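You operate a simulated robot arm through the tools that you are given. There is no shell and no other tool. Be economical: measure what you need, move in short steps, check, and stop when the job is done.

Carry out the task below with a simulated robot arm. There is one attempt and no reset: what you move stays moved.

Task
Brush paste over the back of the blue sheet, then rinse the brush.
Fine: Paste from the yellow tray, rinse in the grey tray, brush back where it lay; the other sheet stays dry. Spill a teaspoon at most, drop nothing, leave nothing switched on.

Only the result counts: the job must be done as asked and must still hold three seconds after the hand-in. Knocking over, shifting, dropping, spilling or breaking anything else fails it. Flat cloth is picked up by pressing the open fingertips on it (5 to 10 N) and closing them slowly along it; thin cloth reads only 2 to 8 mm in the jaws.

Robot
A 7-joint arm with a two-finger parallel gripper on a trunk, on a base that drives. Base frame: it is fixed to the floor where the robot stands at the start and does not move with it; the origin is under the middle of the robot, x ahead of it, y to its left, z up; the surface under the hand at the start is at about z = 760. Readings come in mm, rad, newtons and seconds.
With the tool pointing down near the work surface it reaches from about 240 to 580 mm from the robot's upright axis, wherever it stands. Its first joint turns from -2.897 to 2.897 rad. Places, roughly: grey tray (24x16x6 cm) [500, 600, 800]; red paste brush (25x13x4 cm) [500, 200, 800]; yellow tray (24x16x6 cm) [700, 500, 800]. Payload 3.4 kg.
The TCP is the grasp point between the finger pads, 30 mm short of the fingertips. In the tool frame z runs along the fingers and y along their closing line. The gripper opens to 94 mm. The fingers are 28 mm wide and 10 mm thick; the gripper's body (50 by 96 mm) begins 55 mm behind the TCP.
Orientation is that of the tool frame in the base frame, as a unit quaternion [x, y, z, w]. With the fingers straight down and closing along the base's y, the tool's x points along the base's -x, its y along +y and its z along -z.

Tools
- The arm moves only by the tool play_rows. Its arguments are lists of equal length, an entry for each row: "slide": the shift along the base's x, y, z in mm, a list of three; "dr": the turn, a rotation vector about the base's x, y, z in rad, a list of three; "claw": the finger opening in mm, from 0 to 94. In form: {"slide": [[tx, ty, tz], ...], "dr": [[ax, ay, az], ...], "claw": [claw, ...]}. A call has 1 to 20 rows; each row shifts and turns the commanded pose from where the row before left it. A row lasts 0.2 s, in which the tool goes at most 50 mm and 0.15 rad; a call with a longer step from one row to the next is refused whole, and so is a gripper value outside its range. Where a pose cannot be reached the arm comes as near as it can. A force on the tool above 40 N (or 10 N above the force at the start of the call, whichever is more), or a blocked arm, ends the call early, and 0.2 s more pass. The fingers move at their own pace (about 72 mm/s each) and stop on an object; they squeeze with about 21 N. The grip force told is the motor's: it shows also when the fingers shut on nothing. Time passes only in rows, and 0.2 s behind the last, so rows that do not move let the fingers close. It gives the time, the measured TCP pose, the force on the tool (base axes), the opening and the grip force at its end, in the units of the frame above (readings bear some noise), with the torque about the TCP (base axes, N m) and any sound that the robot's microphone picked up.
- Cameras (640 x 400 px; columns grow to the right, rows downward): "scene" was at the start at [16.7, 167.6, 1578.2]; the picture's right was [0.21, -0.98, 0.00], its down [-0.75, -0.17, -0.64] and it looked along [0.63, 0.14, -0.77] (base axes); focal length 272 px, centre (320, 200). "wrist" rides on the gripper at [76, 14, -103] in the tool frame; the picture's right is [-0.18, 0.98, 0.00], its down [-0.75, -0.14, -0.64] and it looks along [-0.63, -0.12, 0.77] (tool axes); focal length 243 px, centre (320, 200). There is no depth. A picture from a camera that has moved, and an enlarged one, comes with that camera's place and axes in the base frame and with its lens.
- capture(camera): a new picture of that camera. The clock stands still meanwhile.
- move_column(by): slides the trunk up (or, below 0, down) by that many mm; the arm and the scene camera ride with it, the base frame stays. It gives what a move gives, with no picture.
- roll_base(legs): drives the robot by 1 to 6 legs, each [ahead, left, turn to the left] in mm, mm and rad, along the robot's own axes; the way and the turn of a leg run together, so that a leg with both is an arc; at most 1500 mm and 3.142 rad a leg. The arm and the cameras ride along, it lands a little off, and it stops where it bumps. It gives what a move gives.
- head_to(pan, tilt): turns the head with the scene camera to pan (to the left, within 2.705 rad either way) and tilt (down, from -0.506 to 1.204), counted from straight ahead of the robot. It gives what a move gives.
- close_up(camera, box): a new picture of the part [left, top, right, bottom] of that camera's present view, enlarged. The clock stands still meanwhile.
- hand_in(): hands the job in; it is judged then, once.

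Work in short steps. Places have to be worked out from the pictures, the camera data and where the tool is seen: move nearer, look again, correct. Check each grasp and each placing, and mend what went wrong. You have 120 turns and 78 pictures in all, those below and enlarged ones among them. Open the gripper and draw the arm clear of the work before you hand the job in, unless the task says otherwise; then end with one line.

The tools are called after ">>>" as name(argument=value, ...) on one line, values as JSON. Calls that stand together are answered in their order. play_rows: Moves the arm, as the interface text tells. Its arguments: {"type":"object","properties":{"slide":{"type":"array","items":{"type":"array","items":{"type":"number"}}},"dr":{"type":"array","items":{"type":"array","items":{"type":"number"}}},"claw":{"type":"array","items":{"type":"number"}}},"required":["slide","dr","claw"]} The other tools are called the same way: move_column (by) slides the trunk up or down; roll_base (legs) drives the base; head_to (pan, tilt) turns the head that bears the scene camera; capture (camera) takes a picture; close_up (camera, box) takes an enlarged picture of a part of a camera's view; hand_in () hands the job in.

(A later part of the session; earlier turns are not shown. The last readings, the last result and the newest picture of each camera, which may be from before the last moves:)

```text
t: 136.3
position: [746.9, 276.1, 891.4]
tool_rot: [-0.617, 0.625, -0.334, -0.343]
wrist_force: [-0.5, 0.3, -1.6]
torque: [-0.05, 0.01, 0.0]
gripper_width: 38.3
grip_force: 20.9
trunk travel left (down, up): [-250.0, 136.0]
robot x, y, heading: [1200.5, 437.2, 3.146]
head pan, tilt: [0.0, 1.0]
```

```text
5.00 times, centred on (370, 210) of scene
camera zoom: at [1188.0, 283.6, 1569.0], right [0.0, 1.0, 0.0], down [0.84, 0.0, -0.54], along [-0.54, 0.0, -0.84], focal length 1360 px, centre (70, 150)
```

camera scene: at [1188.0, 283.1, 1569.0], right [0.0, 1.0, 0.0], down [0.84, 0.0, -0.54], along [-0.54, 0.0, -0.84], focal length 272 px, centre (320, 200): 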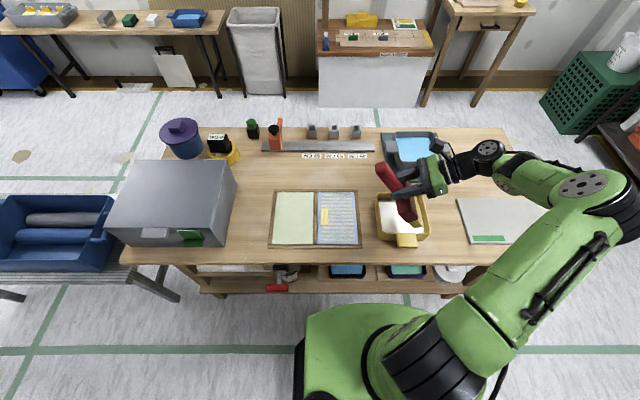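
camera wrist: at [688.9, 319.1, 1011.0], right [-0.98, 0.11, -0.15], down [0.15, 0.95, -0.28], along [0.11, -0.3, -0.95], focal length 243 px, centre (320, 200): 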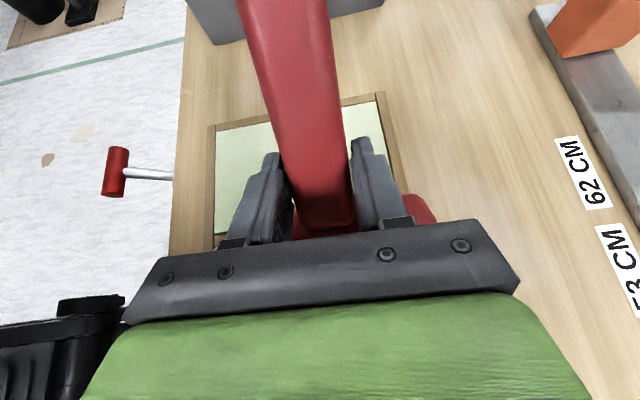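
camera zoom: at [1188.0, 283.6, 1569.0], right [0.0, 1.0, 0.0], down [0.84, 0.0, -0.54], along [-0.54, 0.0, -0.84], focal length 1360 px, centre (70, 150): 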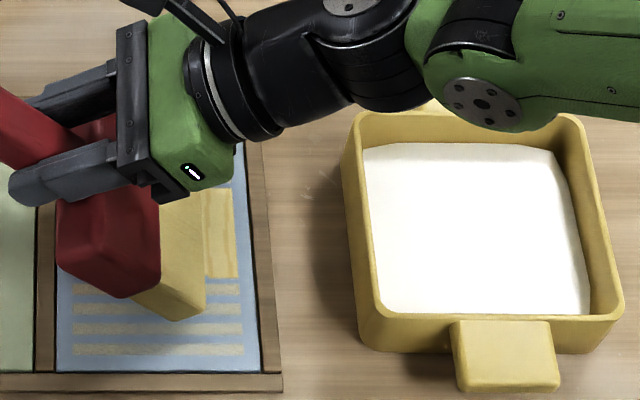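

The call was refused for one too-long row; I send it with shorter steps.

>>> play_rows(slide=[[0, -4, -0.5], [0, -4, 0], [0, -4, 0], [0, -4, 0], [0, -4, 0], [0, -4, 0], [0, -4, 0], [0, -4, 0], [0, -4, 0], [0, -4, 0], [0, -4, 0], [0, -4, 0], [0, 0, 0], [0, 2, 10], [0, 20, 20], [0, 40, 25], [0, 40, 25], [0, 40, 20], [0, 45, 0], [0, 45, 0]], dr=[[0, 0, 0], [0, 0, 0], [0, 0, 0], [0, 0, 0], [0, 0, 0], [0, 0, 0], [0, 0, 0], [0, 0, 0], [0, 0, 0], [0, 0, 0], [0, 0, 0], [0, 0, 0], [0, 0, 0], [0, 0, 0], [0, 0, 0], [0, 0, 0], [0, 0, 0], [0, 0, 0], [0, 0, 0], [0, 0, 0]], claw=[5, 5, 5, 5, 5, 5, 5, 5, 5, 5, 5, 5, 5, 5, 5, 5, 5, 5, 5, 5])

>>> close_up(camera="scene", box=[310, 170, 430, 250])

```text
t: 140.5
position: [746.5, 464.0, 990.8]
tool_rot: [-0.617, 0.624, -0.335, -0.344]
wrist_force: [-0.2, 1.2, -1.9]
torque: [-0.07, 0.0, -0.03]
gripper_width: 38.3
grip_force: 20.9
trunk travel left (down, up): [-250.0, 136.0]
robot x, y, heading: [1196.8, 435.0, -3.144]
head pan, tilt: [0.0, 1.0]
```

```text
5.00 times, centred on (370, 210) of scene
camera zoom: at [1188.5, 285.2, 1569.2], right [0.0, 1.0, 0.0], down [0.84, 0.0, -0.54], along [-0.54, 0.0, -0.84], focal length 1360 px, centre (70, 150)
```

zoom: 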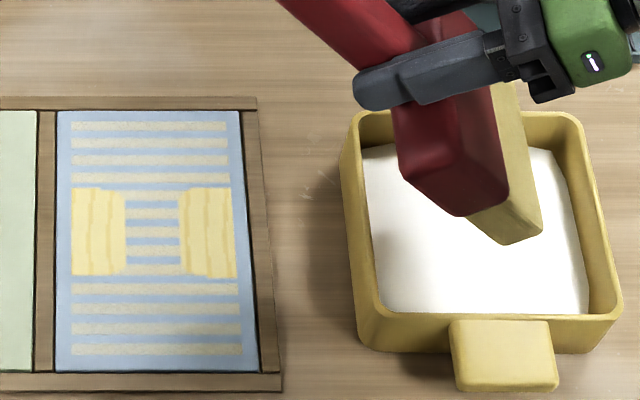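

Solid area grows inward only where both early strokes deposited; that fits a brush almost empty since then (shallow second dip, and the brush has pitched ~0.1 rad in the grip). I restore the tilt by 0.1 rad and dip again, deeper (TCP z≈906) and longer.

>>> play_rows(slide=[[-5, 7, 2], [-5, 7, 2], [-5, 7, 0], [-5, 7, 0], [-6, 8, 0], [-6, 8, 0], [0, 0, 0], [0, 0, -12], [0, 0, -15], [0, 0, -15], [0, 0, -14], [0, 0, -10], [0, 0, -8], [0, 0, -6], [0, 0, -4], [0, 0, -2]], dr=[[-0.1, 0, 0], [0, 0, -0.131], [0, 0, -0.131], [0, 0, -0.131], [0, 0, -0.131], [0, 0, -0.131], [0, 0, -0.13], [0, 0, 0], [0, 0, 0], [0, 0, 0], [0, 0, 0], [0, 0, 0], [0, 0, 0], [0, 0, 0], [0, 0, 0], [0, 0, 0]], claw=[5, 5, 5, 5, 5, 5, 5, 5, 5, 5, 5, 5, 5, 5, 5, 5])

>>> play_rows(slide=[[0, 0, 0], [0, 0, 0], [1, 1, -1], [1, 1, 0], [-1, -1, 0], [-1, -1, 0], [0, 0, 0], [0, 0, 0], [0, 0, 0]], dr=[[0, 0, 0], [0, 0, 0], [0, 0, 0], [0, 0, 0], [0, 0, 0], [0, 0, 0], [0, 0, 0], [0, 0, 0], [0, 0, 0]], claw=[5, 5, 5, 5, 5, 5, 5, 5, 5])

>>> close_up(camera="scene", box=[350, 165, 450, 245])

```text
t: 143.9
position: [714.2, 504.3, 908.8]
tool_rot: [-0.322, 0.789, -0.195, -0.485]
wrist_force: [-0.5, -0.3, -2.1]
torque: [-0.04, 0.05, -0.03]
gripper_width: 38.2
grip_force: 21.5
trunk travel left (down, up): [-250.0, 136.0]
robot x, y, heading: [1196.9, 439.6, 3.143]
head pan, tilt: [0.0, 1.0]
```

```text
t: 145.9
position: [714.8, 505.9, 906.4]
tool_rot: [-0.321, 0.79, -0.194, -0.485]
wrist_force: [0.0, -0.3, -1.3]
torque: [-0.03, 0.02, 0.01]
gripper_width: 38.1
grip_force: 21.5
trunk travel left (down, up): [-250.0, 136.0]
robot x, y, heading: [1198.6, 439.2, 3.142]
head pan, tilt: [0.0, 1.0]
```

```text
5.00 times, centred on (400, 205) of scene
camera zoom: at [1188.1, 283.9, 1569.0], right [0.0, 1.0, 0.0], down [0.84, 0.0, -0.54], along [-0.54, 0.0, -0.84], focal length 1360 px, centre (-80, 175)
```

zoom: 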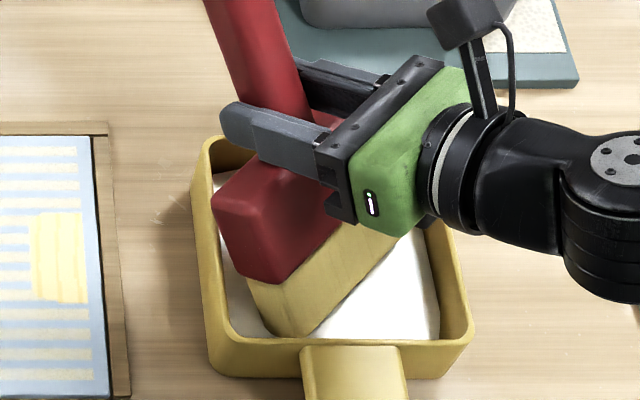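

Dipped well. I raise, let it drip over the tray, carry it to TCP x≈711 over the sheet and stroke slowly at z≈899.

>>> play_rows(slide=[[0, 0, 5], [0, 0, 6], [0, 0, 6], [0, 0, 6], [0, 0, 6], [0, 0, 8], [0, 0, 10], [0, 0, 12], [0, 0, 14], [0, 0, 14], [0, 0, 0], [0, 0, 0], [0, 0, 0], [0, 0, 0], [0, 0, 0], [0, 0, 0], [0, 0, 0]], dr=[[0, 0, 0], [0, 0, 0], [0, 0, 0], [0, 0, 0], [0, 0, 0], [0, 0, 0], [0, 0, 0], [0, 0, 0], [0, 0, 0], [0, 0, 0], [0, 0, 0], [0, 0, 0], [0, 0, 0], [0, 0, 0], [0, 0, 0], [0, 0, 0], [0, 0, 0]], claw=[5, 5, 5, 5, 5, 5, 5, 5, 5, 5, 5, 5, 5, 5, 5, 5, 5])

>>> play_rows(slide=[[0, -15, 0], [0, -20, 0], [0, -23, 0], [0, -24, 0], [0, -24, 0], [-1, -24, 0], [-1, -24, 0], [-1, -25, 0], [0, 0, -15], [0, 0, -18], [0, 0, -18], [0, 0, -18], [0, 0, -14], [0, 0, -5], [0, 0, -3], [0, 0, 0]], dr=[[0, 0, 0.098], [0, 0, 0.098], [0, 0, 0.098], [0, 0, 0.098], [0, 0, 0.098], [0, 0, 0.098], [0, 0, 0.098], [0, 0, 0.1], [0, 0, 0], [0, 0, 0], [0, 0, 0], [0, 0, 0], [0, 0, 0], [0, 0, 0], [0, 0, 0], [0, 0, 0]], claw=[5, 5, 5, 5, 5, 5, 5, 5, 5, 5, 5, 5, 5, 5, 5, 5])

>>> play_rows(slide=[[0, -5, -1], [0, -5, 0], [0, -5, 0], [0, -5, 0], [0, -5, 0], [0, -5, 0], [0, -5, 0], [0, -5, 0], [0, -5, 0], [0, -5, 0]], dr=[[0, 0, 0], [0, 0, 0], [0, 0, 0], [0, 0, 0], [0, 0, 0], [0, 0, 0], [0, 0, 0], [0, 0, 0], [0, 0, 0], [0, 0, 0]], claw=[5, 5, 5, 5, 5, 5, 5, 5, 5, 5])

>>> close_up(camera="scene", box=[312, 186, 368, 250])

```text
t: 149.5
position: [714.9, 504.8, 994.0]
tool_rot: [-0.321, 0.79, -0.194, -0.484]
wrist_force: [0.4, -0.5, -1.8]
torque: [-0.02, 0.03, -0.02]
gripper_width: 38.2
grip_force: 20.8
trunk travel left (down, up): [-250.0, 136.0]
robot x, y, heading: [1194.0, 439.8, 3.145]
head pan, tilt: [0.0, 1.0]
```

```text
t: 152.9
position: [712.5, 326.3, 904.3]
tool_rot: [-0.6, 0.607, -0.364, -0.373]
wrist_force: [-0.6, 0.2, -2.4]
torque: [-0.03, -0.01, -0.02]
gripper_width: 38.1
grip_force: 20.9
trunk travel left (down, up): [-250.0, 136.0]
robot x, y, heading: [1197.6, 437.1, 3.142]
head pan, tilt: [0.0, 1.0]
```

```text
t: 155.1
position: [712.4, 277.5, 901.2]
tool_rot: [-0.599, 0.606, -0.366, -0.374]
wrist_force: [-0.4, -0.2, -1.4]
torque: [-0.03, 0.01, -0.03]
gripper_width: 38.4
grip_force: 20.8
trunk travel left (down, up): [-250.0, 136.0]
robot x, y, heading: [1199.6, 438.1, 3.139]
head pan, tilt: [0.0, 1.0]
```

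```text
6.25 times, centred on (340, 218) of scene
camera zoom: at [1188.0, 283.6, 1569.0], right [0.0, 1.0, 0.0], down [0.84, 0.0, -0.54], along [-0.54, 0.0, -0.84], focal length 1700 px, centre (195, 88)
```

zoom: 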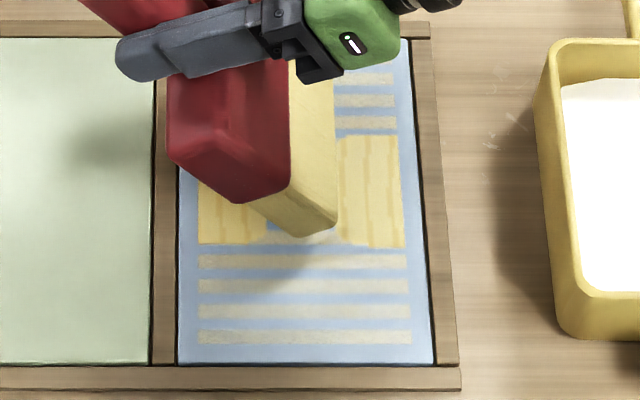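

Everything fits one cause: the brush is held with a small yaw, so when tilted its far end (−x) sits a few mm higher and only the near half deposits well. I roll the hand by −0.045 rad about y to level the bristle line, and feel for contact.

>>> play_rows(slide=[[0, 0, 2], [0, 0, 0], [0, 0, -2], [0, 0, -2], [0, 0, 0]], dr=[[0, -0.022, 0], [0, -0.023, 0], [0, 0, 0], [0, 0, 0], [0, 0, 0]], claw=[5, 5, 5, 5, 5])

>>> play_rows(slide=[[0, 0, -1], [0, 0, -1], [0, 0, 0]], dr=[[0, 0, 0], [0, 0, 0], [0, 0, 0]], claw=[5, 5, 5])

>>> play_rows(slide=[[0, 0, -1], [0, 0, -0.5], [0, 0, 0]], dr=[[0, 0, 0], [0, 0, 0], [0, 0, 0]], claw=[5, 5, 5])

```text
t: 156.3
position: [712.5, 276.4, 900.6]
tool_rot: [-0.591, 0.616, -0.378, -0.359]
wrist_force: [-0.4, -0.6, -2.2]
torque: [-0.02, 0.0, 0.02]
gripper_width: 38.1
grip_force: 21.3
trunk travel left (down, up): [-250.0, 136.0]
robot x, y, heading: [1197.2, 438.9, 3.141]
head pan, tilt: [0.0, 1.0]
```

```text
t: 157.1
position: [712.3, 276.9, 899.8]
tool_rot: [-0.593, 0.613, -0.379, -0.359]
wrist_force: [1.3, -0.1, 4.8]
torque: [0.32, 0.2, -0.06]
gripper_width: 38.3
grip_force: 20.8
trunk travel left (down, up): [-250.0, 136.0]
robot x, y, heading: [1197.5, 435.9, -3.143]
head pan, tilt: [0.0, 1.0]
```

```text
t: 157.9
position: [713.1, 276.2, 897.3]
tool_rot: [-0.592, 0.613, -0.379, -0.361]
wrist_force: [2.6, -3.5, 10.6]
torque: [0.24, 0.26, 0.04]
gripper_width: 38.2
grip_force: 21.3
trunk travel left (down, up): [-250.0, 136.0]
robot x, y, heading: [1200.1, 436.3, -3.143]
head pan, tilt: [0.0, 1.0]
```

Now the far end touches first (contact at x≈−50), so that was too much; level is about −0.025. I raise, roll back 0.02 and test again.

>>> play_rows(slide=[[0, 0, 4], [2, 0, 0], [0, 0, -1], [0, 0, -1], [0, 0, 0]], dr=[[0, 0, 0], [0, 0.02, 0], [0, 0, 0], [0, 0, 0], [0, 0, 0]], claw=[5, 5, 5, 5, 5])

>>> play_rows(slide=[[0, 0, -1], [0, 0, -1], [0, 0, 0]], dr=[[0, 0, 0], [0, 0, 0], [0, 0, 0]], claw=[5, 5, 5])

>>> play_rows(slide=[[0, 0, -1], [0, 0, 0]], dr=[[0, 0, 0], [0, 0, 0]], claw=[5, 5])

>>> close_up(camera="scene", box=[312, 186, 368, 250])

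```text
t: 159.1
position: [714.2, 276.8, 898.7]
tool_rot: [-0.595, 0.612, -0.372, -0.366]
wrist_force: [-0.2, -0.8, -2.2]
torque: [-0.04, 0.02, 0.01]
gripper_width: 38.3
grip_force: 21.1
trunk travel left (down, up): [-250.0, 136.0]
robot x, y, heading: [1197.3, 434.4, 3.142]
head pan, tilt: [0.0, 1.0]
```

```text
t: 159.9
position: [715.0, 275.3, 898.0]
tool_rot: [-0.595, 0.611, -0.372, -0.366]
wrist_force: [-0.1, -0.1, 1.2]
torque: [0.13, 0.15, -0.02]
gripper_width: 38.2
grip_force: 21.0
trunk travel left (down, up): [-250.0, 136.0]
robot x, y, heading: [1197.8, 432.2, 3.144]
head pan, tilt: [0.0, 1.0]
```

```text
t: 160.5
position: [715.0, 275.1, 896.7]
tool_rot: [-0.595, 0.611, -0.372, -0.367]
wrist_force: [1.7, -0.8, 6.6]
torque: [0.36, 0.34, -0.06]
gripper_width: 38.2
grip_force: 20.9
trunk travel left (down, up): [-250.0, 136.0]
robot x, y, heading: [1196.8, 434.7, 3.137]
head pan, tilt: [0.0, 1.0]
```

```text
6.25 times, centred on (340, 218) of scene
camera zoom: at [1189.3, 283.8, 1569.1], right [0.0, 1.0, 0.0], down [0.84, 0.0, -0.54], along [-0.54, 0.0, -0.84], focal length 1700 px, centre (195, 88)
```

zoom: 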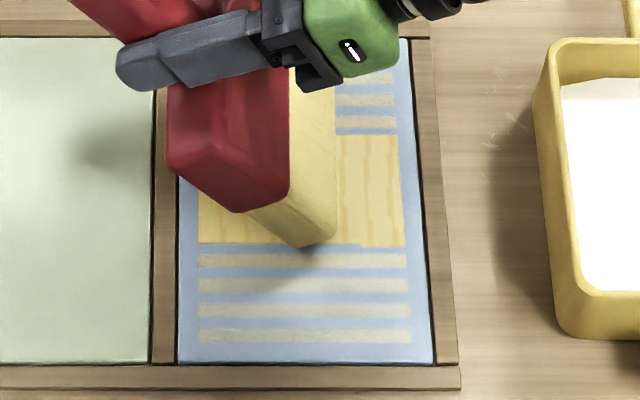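

B is filling up. With the far end now slightly lower, this posture suits the far rows: I go back to the +y side and make a slow stroke over column A with slight contact.

>>> play_rows(slide=[[0, 5, 6], [0, 14, 2], [0, 15, 0], [0, 14, -2], [0, 0, -4], [0, 0, -1], [0, -3, 0], [0, -3, 0], [0, -3, 0], [0, -3, 0], [0, -3, 0], [0, -3, 0], [0, -3, 0], [0, -3, 0], [0, -3, 0], [0, -3, 0], [0, -3, 0], [0, -3, 0]], dr=[[0, 0, 0], [0, 0, 0], [0, 0, 0], [0, 0, 0], [0, 0, 0], [0, 0, 0], [0, 0, 0], [0, 0, 0], [0, 0, 0], [0, 0, 0], [0, 0, 0], [0, 0, 0], [0, 0, 0], [0, 0, 0], [0, 0, 0], [0, 0, 0], [0, 0, 0], [0, 0, 0]], claw=[5, 5, 5, 5, 5, 5, 5, 5, 5, 5, 5, 5, 5, 5, 5, 5, 5, 5])

>>> close_up(camera="scene", box=[312, 186, 368, 250])

```text
t: 164.3
position: [715.1, 288.8, 897.8]
tool_rot: [-0.595, 0.611, -0.372, -0.366]
wrist_force: [-1.7, 1.8, 1.7]
torque: [0.43, 0.26, -0.06]
gripper_width: 38.2
grip_force: 21.4
trunk travel left (down, up): [-250.0, 136.0]
robot x, y, heading: [1194.9, 436.7, 3.144]
head pan, tilt: [0.0, 1.0]
```

```text
6.25 times, centred on (340, 218) of scene
camera zoom: at [1188.5, 284.1, 1569.1], right [0.0, 1.0, 0.0], down [0.84, 0.0, -0.54], along [-0.54, 0.0, -0.84], focal length 1700 px, centre (195, 88)
```

zoom: 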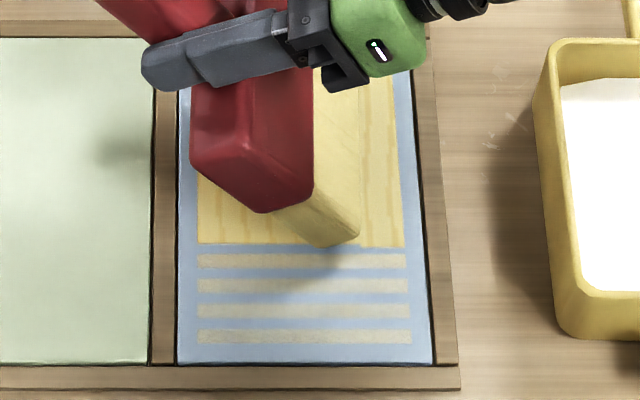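

That works: the far rows turn solid. I continue this slow stroke to the −y edge.

>>> play_rows(slide=[[0, -3.5, 0], [0, -3.5, 0], [0, -3.5, 0], [0, -3.5, 0], [0, -3.5, 0], [0, -3.5, 0], [0, -3.5, 0], [0, -3.5, 0], [0, -3.5, 0], [0, -3.5, 0], [0, -3.5, 0], [0, -3.5, 0], [0, -3.5, 0], [0, -3.5, 0], [0, -3.5, 0], [0, -3.5, 0], [0, -3.5, 0], [0, -3.5, 0], [0, 0, 0]], dr=[[0, 0, 0], [0, 0, 0], [0, 0, 0], [0, 0, 0], [0, 0, 0], [0, 0, 0], [0, 0, 0], [0, 0, 0], [0, 0, 0], [0, 0, 0], [0, 0, 0], [0, 0, 0], [0, 0, 0], [0, 0, 0], [0, 0, 0], [0, 0, 0], [0, 0, 0], [0, 0, 0], [0, 0, 0]], claw=[5, 5, 5, 5, 5, 5, 5, 5, 5, 5, 5, 5, 5, 5, 5, 5, 5, 5, 5])

>>> close_up(camera="scene", box=[312, 186, 368, 250])

```text
t: 168.3
position: [714.3, 225.6, 896.0]
tool_rot: [-0.594, 0.612, -0.372, -0.366]
wrist_force: [0.0, 1.0, 0.2]
torque: [0.2, 0.14, -0.03]
gripper_width: 38.1
grip_force: 20.9
trunk travel left (down, up): [-250.0, 136.0]
robot x, y, heading: [1196.2, 434.8, 3.142]
head pan, tilt: [0.0, 1.0]
```

```text
6.25 times, centred on (340, 218) of scene
camera zoom: at [1188.3, 283.9, 1569.0], right [0.0, 1.0, 0.0], down [0.84, 0.0, -0.54], along [-0.54, 0.0, -0.84], focal length 1700 px, centre (195, 88)
```

zoom: 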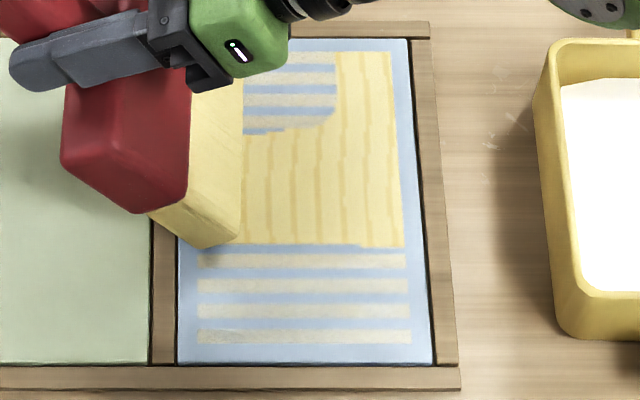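

A is solid down to about mid-width. I scrub back and forth over the rest of A at the same light contact.

>>> play_rows(slide=[[0, 4, -0.5], [0, 4, 0], [0, 4, 0], [0, 4, 0], [0, 4, 0], [0, 4, 0], [0, 4, 0], [0, 4, 0], [0, 4, 0], [0, 4, 0], [0, 4, 0], [0, 4, 0], [0, 4, 0], [0, 4, 0], [0, 4, 0], [0, 0, 0]], dr=[[0, 0, 0], [0, 0, 0], [0, 0, 0], [0, 0, 0], [0, 0, 0], [0, 0, 0], [0, 0, 0], [0, 0, 0], [0, 0, 0], [0, 0, 0], [0, 0, 0], [0, 0, 0], [0, 0, 0], [0, 0, 0], [0, 0, 0], [0, 0, 0]], claw=[5, 5, 5, 5, 5, 5, 5, 5, 5, 5, 5, 5, 5, 5, 5, 5])

>>> play_rows(slide=[[0, -3.3, -0.5], [0, -3.3, 0], [0, -3.3, 0], [0, -3.3, 0], [0, -3.3, 0], [0, -3.3, 0], [0, -3.3, 0], [0, -3.3, 0], [0, -3.3, 0], [0, -3.3, 0], [0, -3.3, 0], [0, -3.3, 0], [0, -3.3, 0], [0, -3.3, 0], [0, -3.3, 0], [0, -3.3, 0], [0, -3.3, 0], [0, -3.3, 0], [0, 0, 0]], dr=[[0, 0, 0], [0, 0, 0], [0, 0, 0], [0, 0, 0], [0, 0, 0], [0, 0, 0], [0, 0, 0], [0, 0, 0], [0, 0, 0], [0, 0, 0], [0, 0, 0], [0, 0, 0], [0, 0, 0], [0, 0, 0], [0, 0, 0], [0, 0, 0], [0, 0, 0], [0, 0, 0], [0, 0, 0]], claw=[5, 5, 5, 5, 5, 5, 5, 5, 5, 5, 5, 5, 5, 5, 5, 5, 5, 5, 5])

>>> close_up(camera="scene", box=[312, 186, 368, 250])

```text
t: 171.7
position: [714.3, 285.3, 896.3]
tool_rot: [-0.596, 0.611, -0.373, -0.365]
wrist_force: [0.3, -0.9, 0.7]
torque: [0.05, 0.09, 0.03]
gripper_width: 38.0
grip_force: 21.1
trunk travel left (down, up): [-250.0, 136.0]
robot x, y, heading: [1199.2, 435.5, 3.138]
head pan, tilt: [0.0, 1.0]
```

```text
t: 175.7
position: [714.4, 224.6, 896.2]
tool_rot: [-0.595, 0.612, -0.373, -0.365]
wrist_force: [-0.2, 1.4, -0.1]
torque: [0.15, 0.06, -0.02]
gripper_width: 38.1
grip_force: 21.1
trunk travel left (down, up): [-250.0, 136.0]
robot x, y, heading: [1196.2, 438.5, 3.137]
head pan, tilt: [0.0, 1.0]
```

```text
6.25 times, centred on (340, 218) of scene
camera zoom: at [1188.2, 283.9, 1569.0], right [0.0, 1.0, 0.0], down [0.84, 0.0, -0.54], along [-0.54, 0.0, -0.84], focal length 1700 px, centre (195, 88)
```

zoom: 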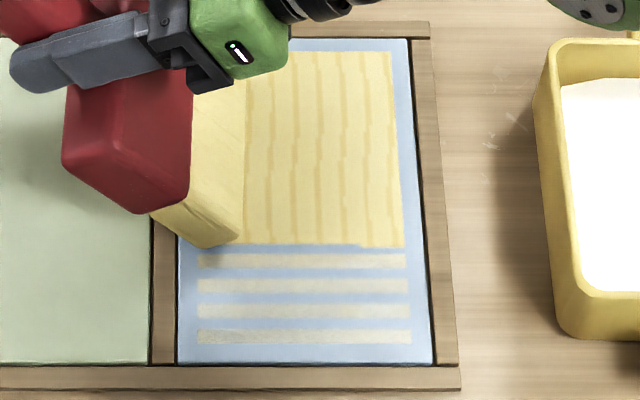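

Column A is solid. I dwell briefly at the edge, lift, and go to column C (TCP x≈777) with the roll turned back so the near end leads; then feel for contact.

>>> play_rows(slide=[[0, -2, 0], [0, 0, 0], [0, 0, 0], [0, 2, 8], [0, 5, 8], [13, 20, 4], [13, 20, 0], [13, 20, 0], [13, 20, 0], [11, 10, 0], [0, 0, -8], [0, 0, -6], [0, 0, -3], [0, 0, 0]], dr=[[0, 0, 0], [0, 0, 0], [0, 0, 0], [0, 0, 0], [0, 0, 0], [0, 0.01, 0], [0, 0.01, 0], [0, 0.01, 0], [0, 0, 0], [0, 0, 0], [0, 0, 0], [0, 0, 0], [0, 0, 0], [0, 0, 0]], claw=[5, 5, 5, 5, 5, 5, 5, 5, 5, 5, 5, 5, 5, 5])

>>> play_rows(slide=[[0, 0, -1.5], [0, 0, -1], [0, 0, 0]], dr=[[0, 0, 0], [0, 0, 0], [0, 0, 0]], claw=[5, 5, 5])

```text
t: 178.7
position: [777.5, 320.9, 899.0]
tool_rot: [-0.6, 0.606, -0.363, -0.375]
wrist_force: [0.0, 0.3, -2.0]
torque: [-0.03, 0.0, 0.01]
gripper_width: 38.1
grip_force: 21.1
trunk travel left (down, up): [-250.0, 136.0]
robot x, y, heading: [1196.2, 437.6, 3.14]
head pan, tilt: [0.0, 1.0]
```

```text
t: 179.5
position: [778.0, 321.5, 896.0]
tool_rot: [-0.6, 0.605, -0.363, -0.376]
wrist_force: [-2.1, -0.6, 4.3]
torque: [0.26, -0.09, 0.09]
gripper_width: 38.1
grip_force: 20.8
trunk travel left (down, up): [-250.0, 136.0]
robot x, y, heading: [1192.5, 440.1, 3.142]
head pan, tilt: [0.0, 1.0]
```

The near end touches first at 6 N. I drag slowly over column C.

>>> play_rows(slide=[[0, 2, 0], [0, 2, 0], [0, -3.3, 0], [0, -3.3, 0], [0, -3.3, 0], [0, -3.3, 0], [0, -3.3, 0], [0, -3.3, 0], [0, -3.3, 0], [0, -3.3, 0], [0, -3.3, 0], [0, -3.3, 0], [0, -3.3, 0], [0, -3.3, 0], [0, -3.3, 0], [0, -3.3, 0], [0, -3.3, 0], [0, -3.3, 0]], dr=[[0, 0, 0], [0, 0, 0], [0, 0, 0], [0, 0, 0], [0, 0, 0], [0, 0, 0], [0, 0, 0], [0, 0, 0], [0, 0, 0], [0, 0, 0], [0, 0, 0], [0, 0, 0], [0, 0, 0], [0, 0, 0], [0, 0, 0], [0, 0, 0], [0, 0, 0], [0, 0, 0]], claw=[5, 5, 5, 5, 5, 5, 5, 5, 5, 5, 5, 5, 5, 5, 5, 5, 5, 5])

>>> play_rows(slide=[[0, -3.3, 0], [0, -3.3, 0], [0, -3.3, 0], [0, -3.3, 0], [0, -3.3, 0], [0, -3.3, 0], [0, -3.3, 0], [0, -3.3, 0], [0, -3.3, 0], [0, -3.3, 0], [0, -3.3, 0], [0, -3.3, 0], [0, -3.3, 0], [0, -3.3, 0], [0, 0, 0]], dr=[[0, 0, 0], [0, 0, 0], [0, 0, 0], [0, 0, 0], [0, 0, 0], [0, 0, 0], [0, 0, 0], [0, 0, 0], [0, 0, 0], [0, 0, 0], [0, 0, 0], [0, 0, 0], [0, 0, 0], [0, 0, 0], [0, 0, 0]], claw=[5, 5, 5, 5, 5, 5, 5, 5, 5, 5, 5, 5, 5, 5, 5])

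>>> close_up(camera="scene", box=[312, 186, 368, 250])

```text
t: 183.3
position: [777.8, 271.4, 897.3]
tool_rot: [-0.6, 0.607, -0.363, -0.374]
wrist_force: [-0.1, 0.2, -1.1]
torque: [-0.02, -0.01, 0.02]
gripper_width: 38.1
grip_force: 21.1
trunk travel left (down, up): [-250.0, 136.0]
robot x, y, heading: [1199.8, 434.9, 3.143]
head pan, tilt: [0.0, 1.0]
```

```text
t: 186.5
position: [776.9, 225.7, 895.5]
tool_rot: [-0.6, 0.606, -0.364, -0.375]
wrist_force: [-0.1, -0.1, -1.8]
torque: [-0.04, 0.01, 0.0]
gripper_width: 38.3
grip_force: 20.9
trunk travel left (down, up): [-250.0, 136.0]
robot x, y, heading: [1193.8, 436.7, 3.139]
head pan, tilt: [0.0, 1.0]
```

```text
6.25 times, centred on (340, 218) of scene
camera zoom: at [1188.1, 283.8, 1569.0], right [0.0, 1.0, 0.0], down [0.84, 0.0, -0.54], along [-0.54, 0.0, -0.84], focal length 1700 px, centre (195, 88)
```

zoom: 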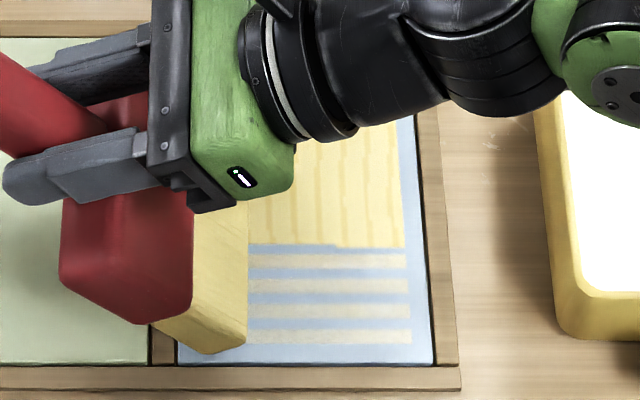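

The contact was lost along the way, so C didn't fill. I lower 1.5–2 mm and scrub back toward +y with light pressure.

>>> play_rows(slide=[[0, 0, -1], [0, 0, -0.7], [0, 0, 0]], dr=[[0, 0, 0], [0, 0, 0], [0, 0, 0]], claw=[5, 5, 5])

>>> play_rows(slide=[[0, 4, 0], [0, 4, 0], [0, 4, 0], [0, 4, 0], [0, 4, 0], [0, 4, 0]], dr=[[0, 0, 0], [0, 0, 0], [0, 0, 0], [0, 0, 0], [0, 0, 0], [0, 0, 0]], claw=[5, 5, 5, 5, 5, 5])

```text
t: 187.3
position: [776.4, 226.1, 896.0]
tool_rot: [-0.6, 0.605, -0.364, -0.376]
wrist_force: [-2.3, -0.7, 7.0]
torque: [0.36, -0.15, 0.09]
gripper_width: 38.1
grip_force: 20.4
trunk travel left (down, up): [-250.0, 136.0]
robot x, y, heading: [1195.2, 438.8, 3.138]
head pan, tilt: [0.0, 1.0]
```

```text
t: 188.7
position: [777.0, 250.1, 894.3]
tool_rot: [-0.601, 0.605, -0.364, -0.375]
wrist_force: [0.8, -3.3, 8.6]
torque: [0.2, -0.13, -0.15]
gripper_width: 38.2
grip_force: 20.2
trunk travel left (down, up): [-250.0, 136.0]
robot x, y, heading: [1198.1, 437.4, 3.142]
head pan, tilt: [0.0, 1.0]
```

Good contact (≈9 N). I continue toward the +y edge and then drag back.

>>> play_rows(slide=[[0, 4, 0.3], [0, 4, 0], [0, 4, 0], [0, 4, 0], [0, 4, 0], [0, 4, 0], [0, 4, 0], [0, 4, 0], [0, 4, 0], [0, 4, 0], [0, 4, 0], [0, 4, 0], [0, 4, 0], [0, 4, 0], [0, 4, 0], [0, 4, 0], [0, 4, 0]], dr=[[0, 0, 0], [0, 0, 0], [0, 0, 0], [0, 0, 0], [0, 0, 0], [0, 0, 0], [0, 0, 0], [0, 0, 0], [0, 0, 0], [0, 0, 0], [0, 0, 0], [0, 0, 0], [0, 0, 0], [0, 0, 0], [0, 0, 0], [0, 0, 0], [0, 0, 0]], claw=[5, 5, 5, 5, 5, 5, 5, 5, 5, 5, 5, 5, 5, 5, 5, 5, 5])

>>> close_up(camera="scene", box=[312, 186, 368, 250])

```text
t: 192.3
position: [778.0, 318.3, 895.2]
tool_rot: [-0.601, 0.606, -0.363, -0.374]
wrist_force: [-0.4, -1.7, 0.7]
torque: [-0.02, -0.22, -0.1]
gripper_width: 38.3
grip_force: 21.0
trunk travel left (down, up): [-250.0, 136.0]
robot x, y, heading: [1197.9, 436.6, 3.145]
head pan, tilt: [0.0, 1.0]
```

```text
6.25 times, centred on (340, 218) of scene
camera zoom: at [1188.4, 283.7, 1569.0], right [0.0, 1.0, 0.0], down [0.84, 0.0, -0.54], along [-0.54, 0.0, -0.84], focal length 1700 px, centre (195, 88)
```

zoom: 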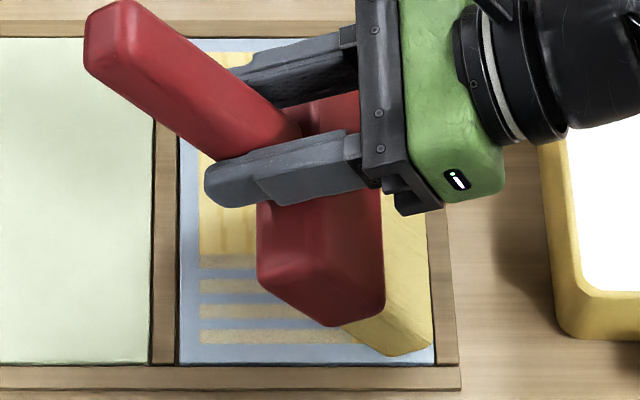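

C has had few contact passes yet. I drag back with light contact, slower.

>>> play_rows(slide=[[0, -2.5, -0.5], [0, -2.5, 0], [0, -2.5, 0], [0, -2.5, 0], [0, -2.5, 0], [0, -2.5, 0], [0, -2.5, 0], [0, -2.5, 0], [0, -2.5, 0], [0, -2.5, 0], [0, -2.5, 0], [0, -2.5, 0], [0, -2.5, 0], [0, -2.5, 0], [0, -2.5, 0], [0, -2.5, 0], [0, -2.5, 0], [0, -2.5, 0], [0, -2.5, 0], [0, -2.5, 0]], dr=[[0, 0, 0], [0, 0, 0], [0, 0, 0], [0, 0, 0], [0, 0, 0], [0, 0, 0], [0, 0, 0], [0, 0, 0], [0, 0, 0], [0, 0, 0], [0, 0, 0], [0, 0, 0], [0, 0, 0], [0, 0, 0], [0, 0, 0], [0, 0, 0], [0, 0, 0], [0, 0, 0], [0, 0, 0], [0, 0, 0]], claw=[5, 5, 5, 5, 5, 5, 5, 5, 5, 5, 5, 5, 5, 5, 5, 5, 5, 5, 5, 5])

>>> close_up(camera="scene", box=[312, 186, 368, 250])

```text
t: 196.5
position: [777.7, 267.0, 893.8]
tool_rot: [-0.6, 0.606, -0.364, -0.375]
wrist_force: [0.1, 0.3, -1.2]
torque: [-0.02, 0.0, 0.01]
gripper_width: 38.3
grip_force: 21.1
trunk travel left (down, up): [-250.0, 136.0]
robot x, y, heading: [1195.4, 435.1, 3.14]
head pan, tilt: [0.0, 1.0]
```

```text
6.25 times, centred on (340, 218) of scene
camera zoom: at [1188.1, 283.7, 1569.0], right [0.0, 1.0, 0.0], down [0.84, 0.0, -0.54], along [-0.54, 0.0, -0.84], focal length 1700 px, centre (195, 88)
```

zoom: 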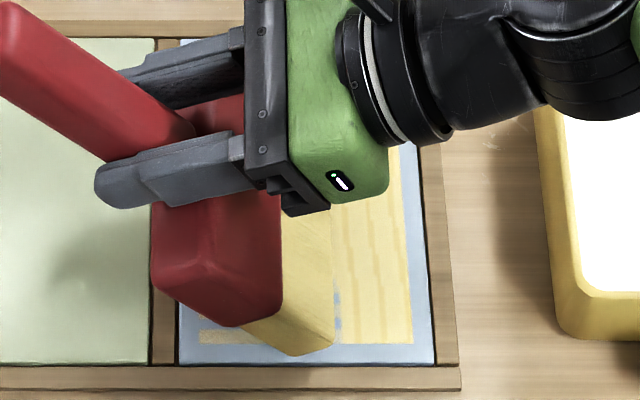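

C turns solid behind the brush. I continue the slow drag to the −y edge.

>>> play_rows(slide=[[0, -2.3, -0.5], [0, -2.3, 0], [0, -2.3, 0], [0, -2.3, 0], [0, -2.3, 0], [0, -2.3, 0], [0, -2.3, 0], [0, -2.3, 0], [0, -2.3, 0], [0, -2.3, 0], [0, -2.3, 0], [0, -2.3, 0], [0, -2.3, 0], [0, -2.3, 0], [0, -2.3, 0], [0, -2.3, 0], [0, -2.3, 0], [0, -2.3, 0], [0, -2.3, 0], [0, 0, 0]], dr=[[0, 0, 0], [0, 0, 0], [0, 0, 0], [0, 0, 0], [0, 0, 0], [0, 0, 0], [0, 0, 0], [0, 0, 0], [0, 0, 0], [0, 0, 0], [0, 0, 0], [0, 0, 0], [0, 0, 0], [0, 0, 0], [0, 0, 0], [0, 0, 0], [0, 0, 0], [0, 0, 0], [0, 0, 0], [0, 0, 0]], claw=[5, 5, 5, 5, 5, 5, 5, 5, 5, 5, 5, 5, 5, 5, 5, 5, 5, 5, 5, 5])

>>> play_rows(slide=[[0, 0, 0], [0, 0, 0], [0, 3, 10], [0, 20, 20], [0, 40, 25], [0, 40, 25], [0, 40, 20], [0, 45, 0], [0, 45, 0], [0, 0, 0]], dr=[[0, 0, 0], [0, 0, 0], [0, 0, 0], [0, 0, 0], [0, 0, 0], [0, 0, 0], [0, 0, 0], [0, 0, 0], [0, 0, 0], [0, 0, 0]], claw=[5, 5, 5, 5, 5, 5, 5, 5, 5, 5])

>>> close_up(camera="scene", box=[290, 170, 410, 250])

```text
t: 200.7
position: [777.4, 224.3, 893.3]
tool_rot: [-0.601, 0.605, -0.364, -0.374]
wrist_force: [-0.3, 0.0, -1.2]
torque: [-0.05, 0.01, 0.01]
gripper_width: 38.1
grip_force: 20.7
trunk travel left (down, up): [-250.0, 136.0]
robot x, y, heading: [1197.5, 433.3, 3.143]
head pan, tilt: [0.0, 1.0]
```

```text
t: 202.9
position: [777.2, 457.7, 994.1]
tool_rot: [-0.601, 0.606, -0.364, -0.374]
wrist_force: [0.8, -0.5, -1.8]
torque: [-0.05, -0.01, 0.01]
gripper_width: 38.2
grip_force: 21.5
trunk travel left (down, up): [-250.0, 136.0]
robot x, y, heading: [1198.4, 437.6, 3.143]
head pan, tilt: [0.0, 1.0]
```

```text
5.00 times, centred on (350, 210) of scene
camera zoom: at [1187.9, 283.0, 1569.0], right [0.0, 1.0, 0.0], down [0.84, 0.0, -0.54], along [-0.54, 0.0, -0.84], focal length 1360 px, centre (170, 150)
```

zoom: 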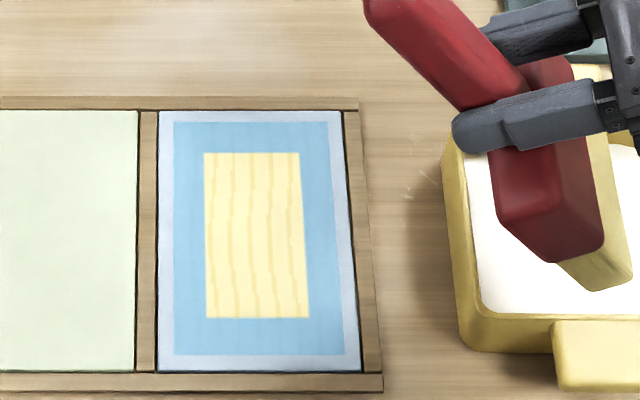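

The sheet now shows a uniformly finished, wet state, and the green one is still dry. I let the brush drip over the yellow tray, raise it, and drive back round the table's end to the front.

>>> play_rows(slide=[[0, 0, 0], [0, 0, 0], [0, 0, 0], [0, 0, 0], [0, 0, 0], [0, 0, 0], [0, 0, 0], [0, 0, 0], [0, 0, 15], [0, 0, 20], [0, 0, 20]], dr=[[0, 0, 0], [0, 0, 0], [0, 0, 0], [0, 0, 0], [0, 0, 0], [0, 0, 0], [0, 0, 0], [0, 0, 0], [0, 0, 0], [0, 0, 0], [0, 0, 0]], claw=[5, 5, 5, 5, 5, 5, 5, 5, 5, 5, 5])

>>> roll_base(legs=[[-300, 0, 0], [0, -1100, 0], [0, 0, 1.57], [0, 0, 1.57], [-1500, 0, 0], [-150, 0, 0]])

```text
t: 205.3
position: [777.9, 456.4, 1048.9]
tool_rot: [-0.6, 0.606, -0.364, -0.375]
wrist_force: [0.0, -0.2, -1.1]
torque: [-0.04, -0.01, -0.01]
gripper_width: 38.3
grip_force: 21.2
trunk travel left (down, up): [-250.0, 136.0]
robot x, y, heading: [1199.6, 438.7, 3.138]
head pan, tilt: [0.0, 1.0]
```

```text
t: 228.2
position: [270.4, 1525.0, 1049.5]
tool_rot: [0.606, 0.6, 0.375, -0.363]
wrist_force: [-0.8, -0.2, -1.5]
torque: [0.05, 0.01, -0.04]
gripper_width: 38.5
grip_force: 21.0
trunk travel left (down, up): [-250.0, 136.0]
robot x, y, heading: [-147.5, 1545.7, -0.0]
head pan, tilt: [0.0, 1.0]
```

I'm at the front-left with heading 0. I strafe right to y≈750 and close in to x≈10, then look at the grey tray.

>>> roll_base(legs=[[0, -795, 0], [158, 0, 0]])

>>> close_up(camera="scene", box=[300, 120, 480, 270])

```text
t: 233.5
position: [435.2, 735.8, 1047.6]
tool_rot: [0.605, 0.602, 0.373, -0.365]
wrist_force: [-0.3, 0.0, -1.4]
torque: [0.09, 0.0, -0.01]
gripper_width: 38.4
grip_force: 21.0
trunk travel left (down, up): [-250.0, 136.0]
robot x, y, heading: [12.6, 753.8, 0.012]
head pan, tilt: [0.0, 1.0]
```

```text
2.67 times, centred on (390, 195) of scene
camera zoom: at [26.6, 904.9, 1569.0], right [0.01, -1.0, 0.0], down [-0.84, -0.01, -0.54], along [0.54, 0.0, -0.84], focal length 726 px, centre (133, 213)
```

zoom: 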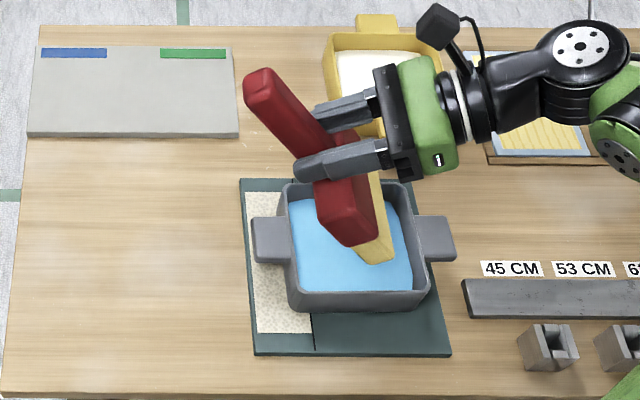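

Grey tray: inner x≈399–540, y≈578–715, centre about (472, 645). I turn the brush to the diagonal and hover over it, then dip into the water.

>>> play_rows(slide=[[12, -9, -8], [12, -9, -8], [12, -9, -8], [12, -9, -8], [13, -9, -8], [13, -9, -8], [0, 0, 0]], dr=[[0, 0, -0.131], [0, 0, -0.131], [0, 0, -0.131], [0, 0, -0.131], [0, 0, -0.131], [0, 0, -0.131], [0, 0, 0]], claw=[5, 5, 5, 5, 5, 5, 5])

>>> close_up(camera="scene", box=[340, 150, 460, 250])

```text
t: 235.1
position: [507.7, 680.7, 999.8]
tool_rot: [0.789, 0.324, 0.485, -0.193]
wrist_force: [-0.3, -0.1, -1.3]
torque: [0.04, 0.01, 0.0]
gripper_width: 38.3
grip_force: 21.3
trunk travel left (down, up): [-250.0, 136.0]
robot x, y, heading: [15.5, 751.5, 0.006]
head pan, tilt: [0.0, 1.0]
```

```text
4.00 times, centred on (400, 200) of scene
camera zoom: at [24.5, 904.8, 1569.1], right [0.01, -1.0, 0.0], down [-0.84, -0.01, -0.54], along [0.54, 0.0, -0.84], focal length 1088 px, centre (0, 200)
```

zoom: 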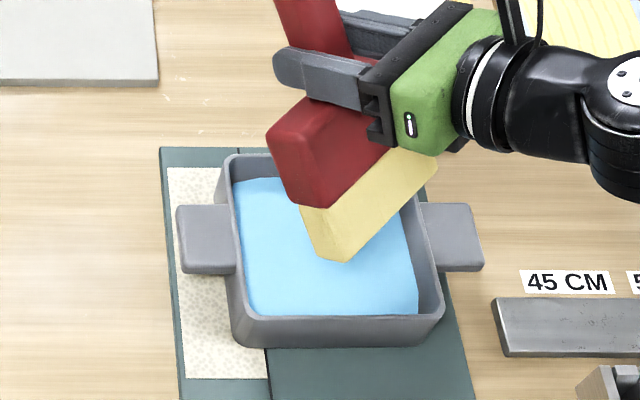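

Alignment is good; the water stands at z≈800. I dip slowly to TCP z≈916 and swish gently.

>>> play_rows(slide=[[1, 1, -12], [0, 0, -12], [0, 0, -12], [0, 0, -12], [0, 0, -10], [0, 0, -8], [0, 0, -7], [0, 0, -6], [0, 0, -4], [0, 0, 0], [0, 0, 0], [-2, -2, 0], [-2, -2, 0], [2, 2, 0], [2, 2, 0], [-2, -2, 0], [-2, -2, 0], [2, 2, 0], [2, 2, 0], [0, 0, 0]], dr=[[0, 0, 0], [0, 0, 0], [0, 0, 0], [0, 0, 0], [0, 0, 0], [0, 0, 0], [0, 0, 0], [0, 0, 0], [0, 0, 0], [0, 0, 0], [0, 0, 0], [0, 0, 0], [0, 0, 0], [0, 0, 0], [0, 0, 0], [0, 0, 0], [0, 0, 0], [0, 0, 0], [0, 0, 0], [0, 0, 0]], claw=[5, 5, 5, 5, 5, 5, 5, 5, 5, 5, 5, 5, 5, 5, 5, 5, 5, 5, 5, 5])

>>> play_rows(slide=[[0, 0, -3], [-2, -2, -3], [-2, -2, 0], [2, 2, 0], [2, 2, 0], [-2, -2, 0], [-2, -2, 0], [2, 2, 0], [2, 2, 0], [0, 0, 0], [0, 0, 0], [0, 0, 0]], dr=[[0, 0, 0], [0, 0, 0], [0, 0, 0], [0, 0, 0], [0, 0, 0], [0, 0, 0], [0, 0, 0], [0, 0, 0], [0, 0, 0], [0, 0, 0], [0, 0, 0], [0, 0, 0]], claw=[5, 5, 5, 5, 5, 5, 5, 5, 5, 5, 5, 5])

>>> close_up(camera="scene", box=[340, 150, 460, 250])

```text
t: 239.3
position: [509.6, 683.4, 917.9]
tool_rot: [0.789, 0.325, 0.484, -0.193]
wrist_force: [0.7, -0.2, -2.0]
torque: [0.03, -0.04, -0.01]
gripper_width: 38.4
grip_force: 20.8
trunk travel left (down, up): [-250.0, 136.0]
robot x, y, heading: [16.8, 754.3, 0.011]
head pan, tilt: [0.0, 1.0]
```

```text
t: 241.9
position: [508.8, 681.8, 911.4]
tool_rot: [0.788, 0.326, 0.484, -0.195]
wrist_force: [0.0, -0.2, -2.1]
torque: [0.04, -0.06, 0.02]
gripper_width: 38.4
grip_force: 21.5
trunk travel left (down, up): [-250.0, 136.0]
robot x, y, heading: [17.0, 754.9, 0.012]
head pan, tilt: [0.0, 1.0]
```

```text
4.00 times, centred on (400, 200) of scene
camera zoom: at [24.6, 904.8, 1569.0], right [0.01, -1.0, 0.0], down [-0.84, -0.01, -0.54], along [0.54, 0.0, -0.84], focal length 1088 px, centre (0, 200)
```

zoom: 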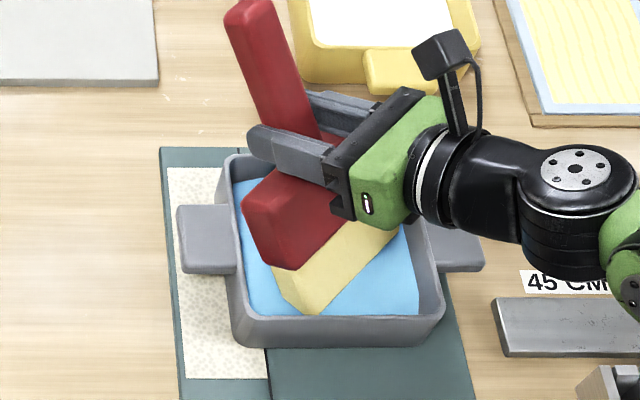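

Bristles are still creamish. I agitate with several dips (up and down 18 mm) and small sweeps.

>>> play_rows(slide=[[0, 0, 9], [0, 0, 9], [0, 0, -9], [0, 0, -10], [-3, -3, 0], [3, 3, 0], [-3, -3, 0], [3, 3, 0], [0, 0, 9], [0, 0, 9], [0, 0, -9], [0, 0, -10], [-3, -3, 0], [3, 3, 0], [3, -3, 0], [-3, 3, 0], [-3, 3, 0], [3, -3, 0], [0, 0, 0], [0, 0, 0]], dr=[[0, 0, 0], [0, 0, 0], [0, 0, 0], [0, 0, 0], [0, 0, 0], [0, 0, 0], [0, 0, 0], [0, 0, 0], [0, 0, 0], [0, 0, 0], [0, 0, 0], [0, 0, 0], [0, 0, 0], [0, 0, 0], [0, 0, 0], [0, 0, 0], [0, 0, 0], [0, 0, 0], [0, 0, 0], [0, 0, 0]], claw=[5, 5, 5, 5, 5, 5, 5, 5, 5, 5, 5, 5, 5, 5, 5, 5, 5, 5, 5, 5])

>>> play_rows(slide=[[-3, -3, 0], [3, 3, 0], [-3, -3, 0], [3, 3, 0], [-3, -3, 0], [3, 3, 0], [-3, -3, 0], [3, 3, 0], [0, 0, 5], [0, 0, 7], [0, 0, 8], [0, 0, 10], [0, 0, 10], [0, 0, 12], [0, 0, 14], [0, 0, 14], [0, 0, 0], [0, 0, 0], [0, 0, 0]], dr=[[0, 0, 0], [0, 0, 0], [0, 0, 0], [0, 0, 0], [0, 0, 0], [0, 0, 0], [0, 0, 0], [0, 0, 0], [0, 0, 0], [0, 0, 0], [0, 0, 0], [0, 0, 0], [0, 0, 0], [0, 0, 0], [0, 0, 0], [0, 0, 0], [0, 0, 0], [0, 0, 0], [0, 0, 0]], claw=[5, 5, 5, 5, 5, 5, 5, 5, 5, 5, 5, 5, 5, 5, 5, 5, 5, 5, 5])

>>> close_up(camera="scene", box=[340, 150, 460, 250])

```text
t: 246.1
position: [508.8, 682.2, 909.1]
tool_rot: [0.788, 0.326, 0.484, -0.195]
wrist_force: [0.6, 0.1, -1.9]
torque: [0.03, -0.05, 0.02]
gripper_width: 38.1
grip_force: 20.7
trunk travel left (down, up): [-250.0, 136.0]
robot x, y, heading: [13.4, 756.0, 0.004]
head pan, tilt: [0.0, 1.0]
```

```text
t: 250.1
position: [509.9, 682.1, 988.8]
tool_rot: [0.789, 0.326, 0.484, -0.194]
wrist_force: [0.2, 0.1, -1.1]
torque: [0.03, -0.02, 0.02]
gripper_width: 38.4
grip_force: 20.7
trunk travel left (down, up): [-250.0, 136.0]
robot x, y, heading: [14.2, 752.9, 0.01]
head pan, tilt: [0.0, 1.0]
```

```text
4.00 times, centred on (400, 200) of scene
camera zoom: at [24.7, 904.8, 1569.0], right [0.01, -1.0, 0.0], down [-0.84, -0.01, -0.54], along [0.54, 0.0, -0.84], focal length 1088 px, centre (0, 200)
```

zoom: 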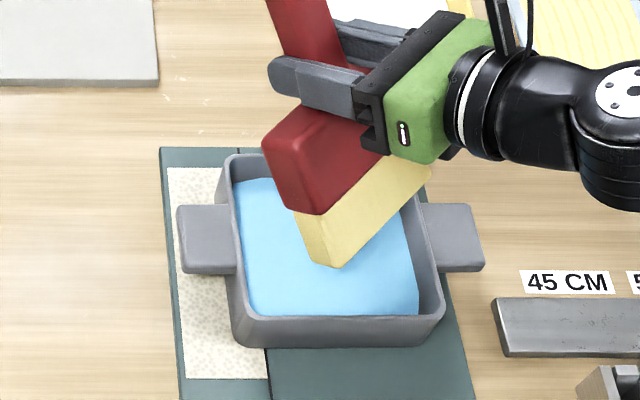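

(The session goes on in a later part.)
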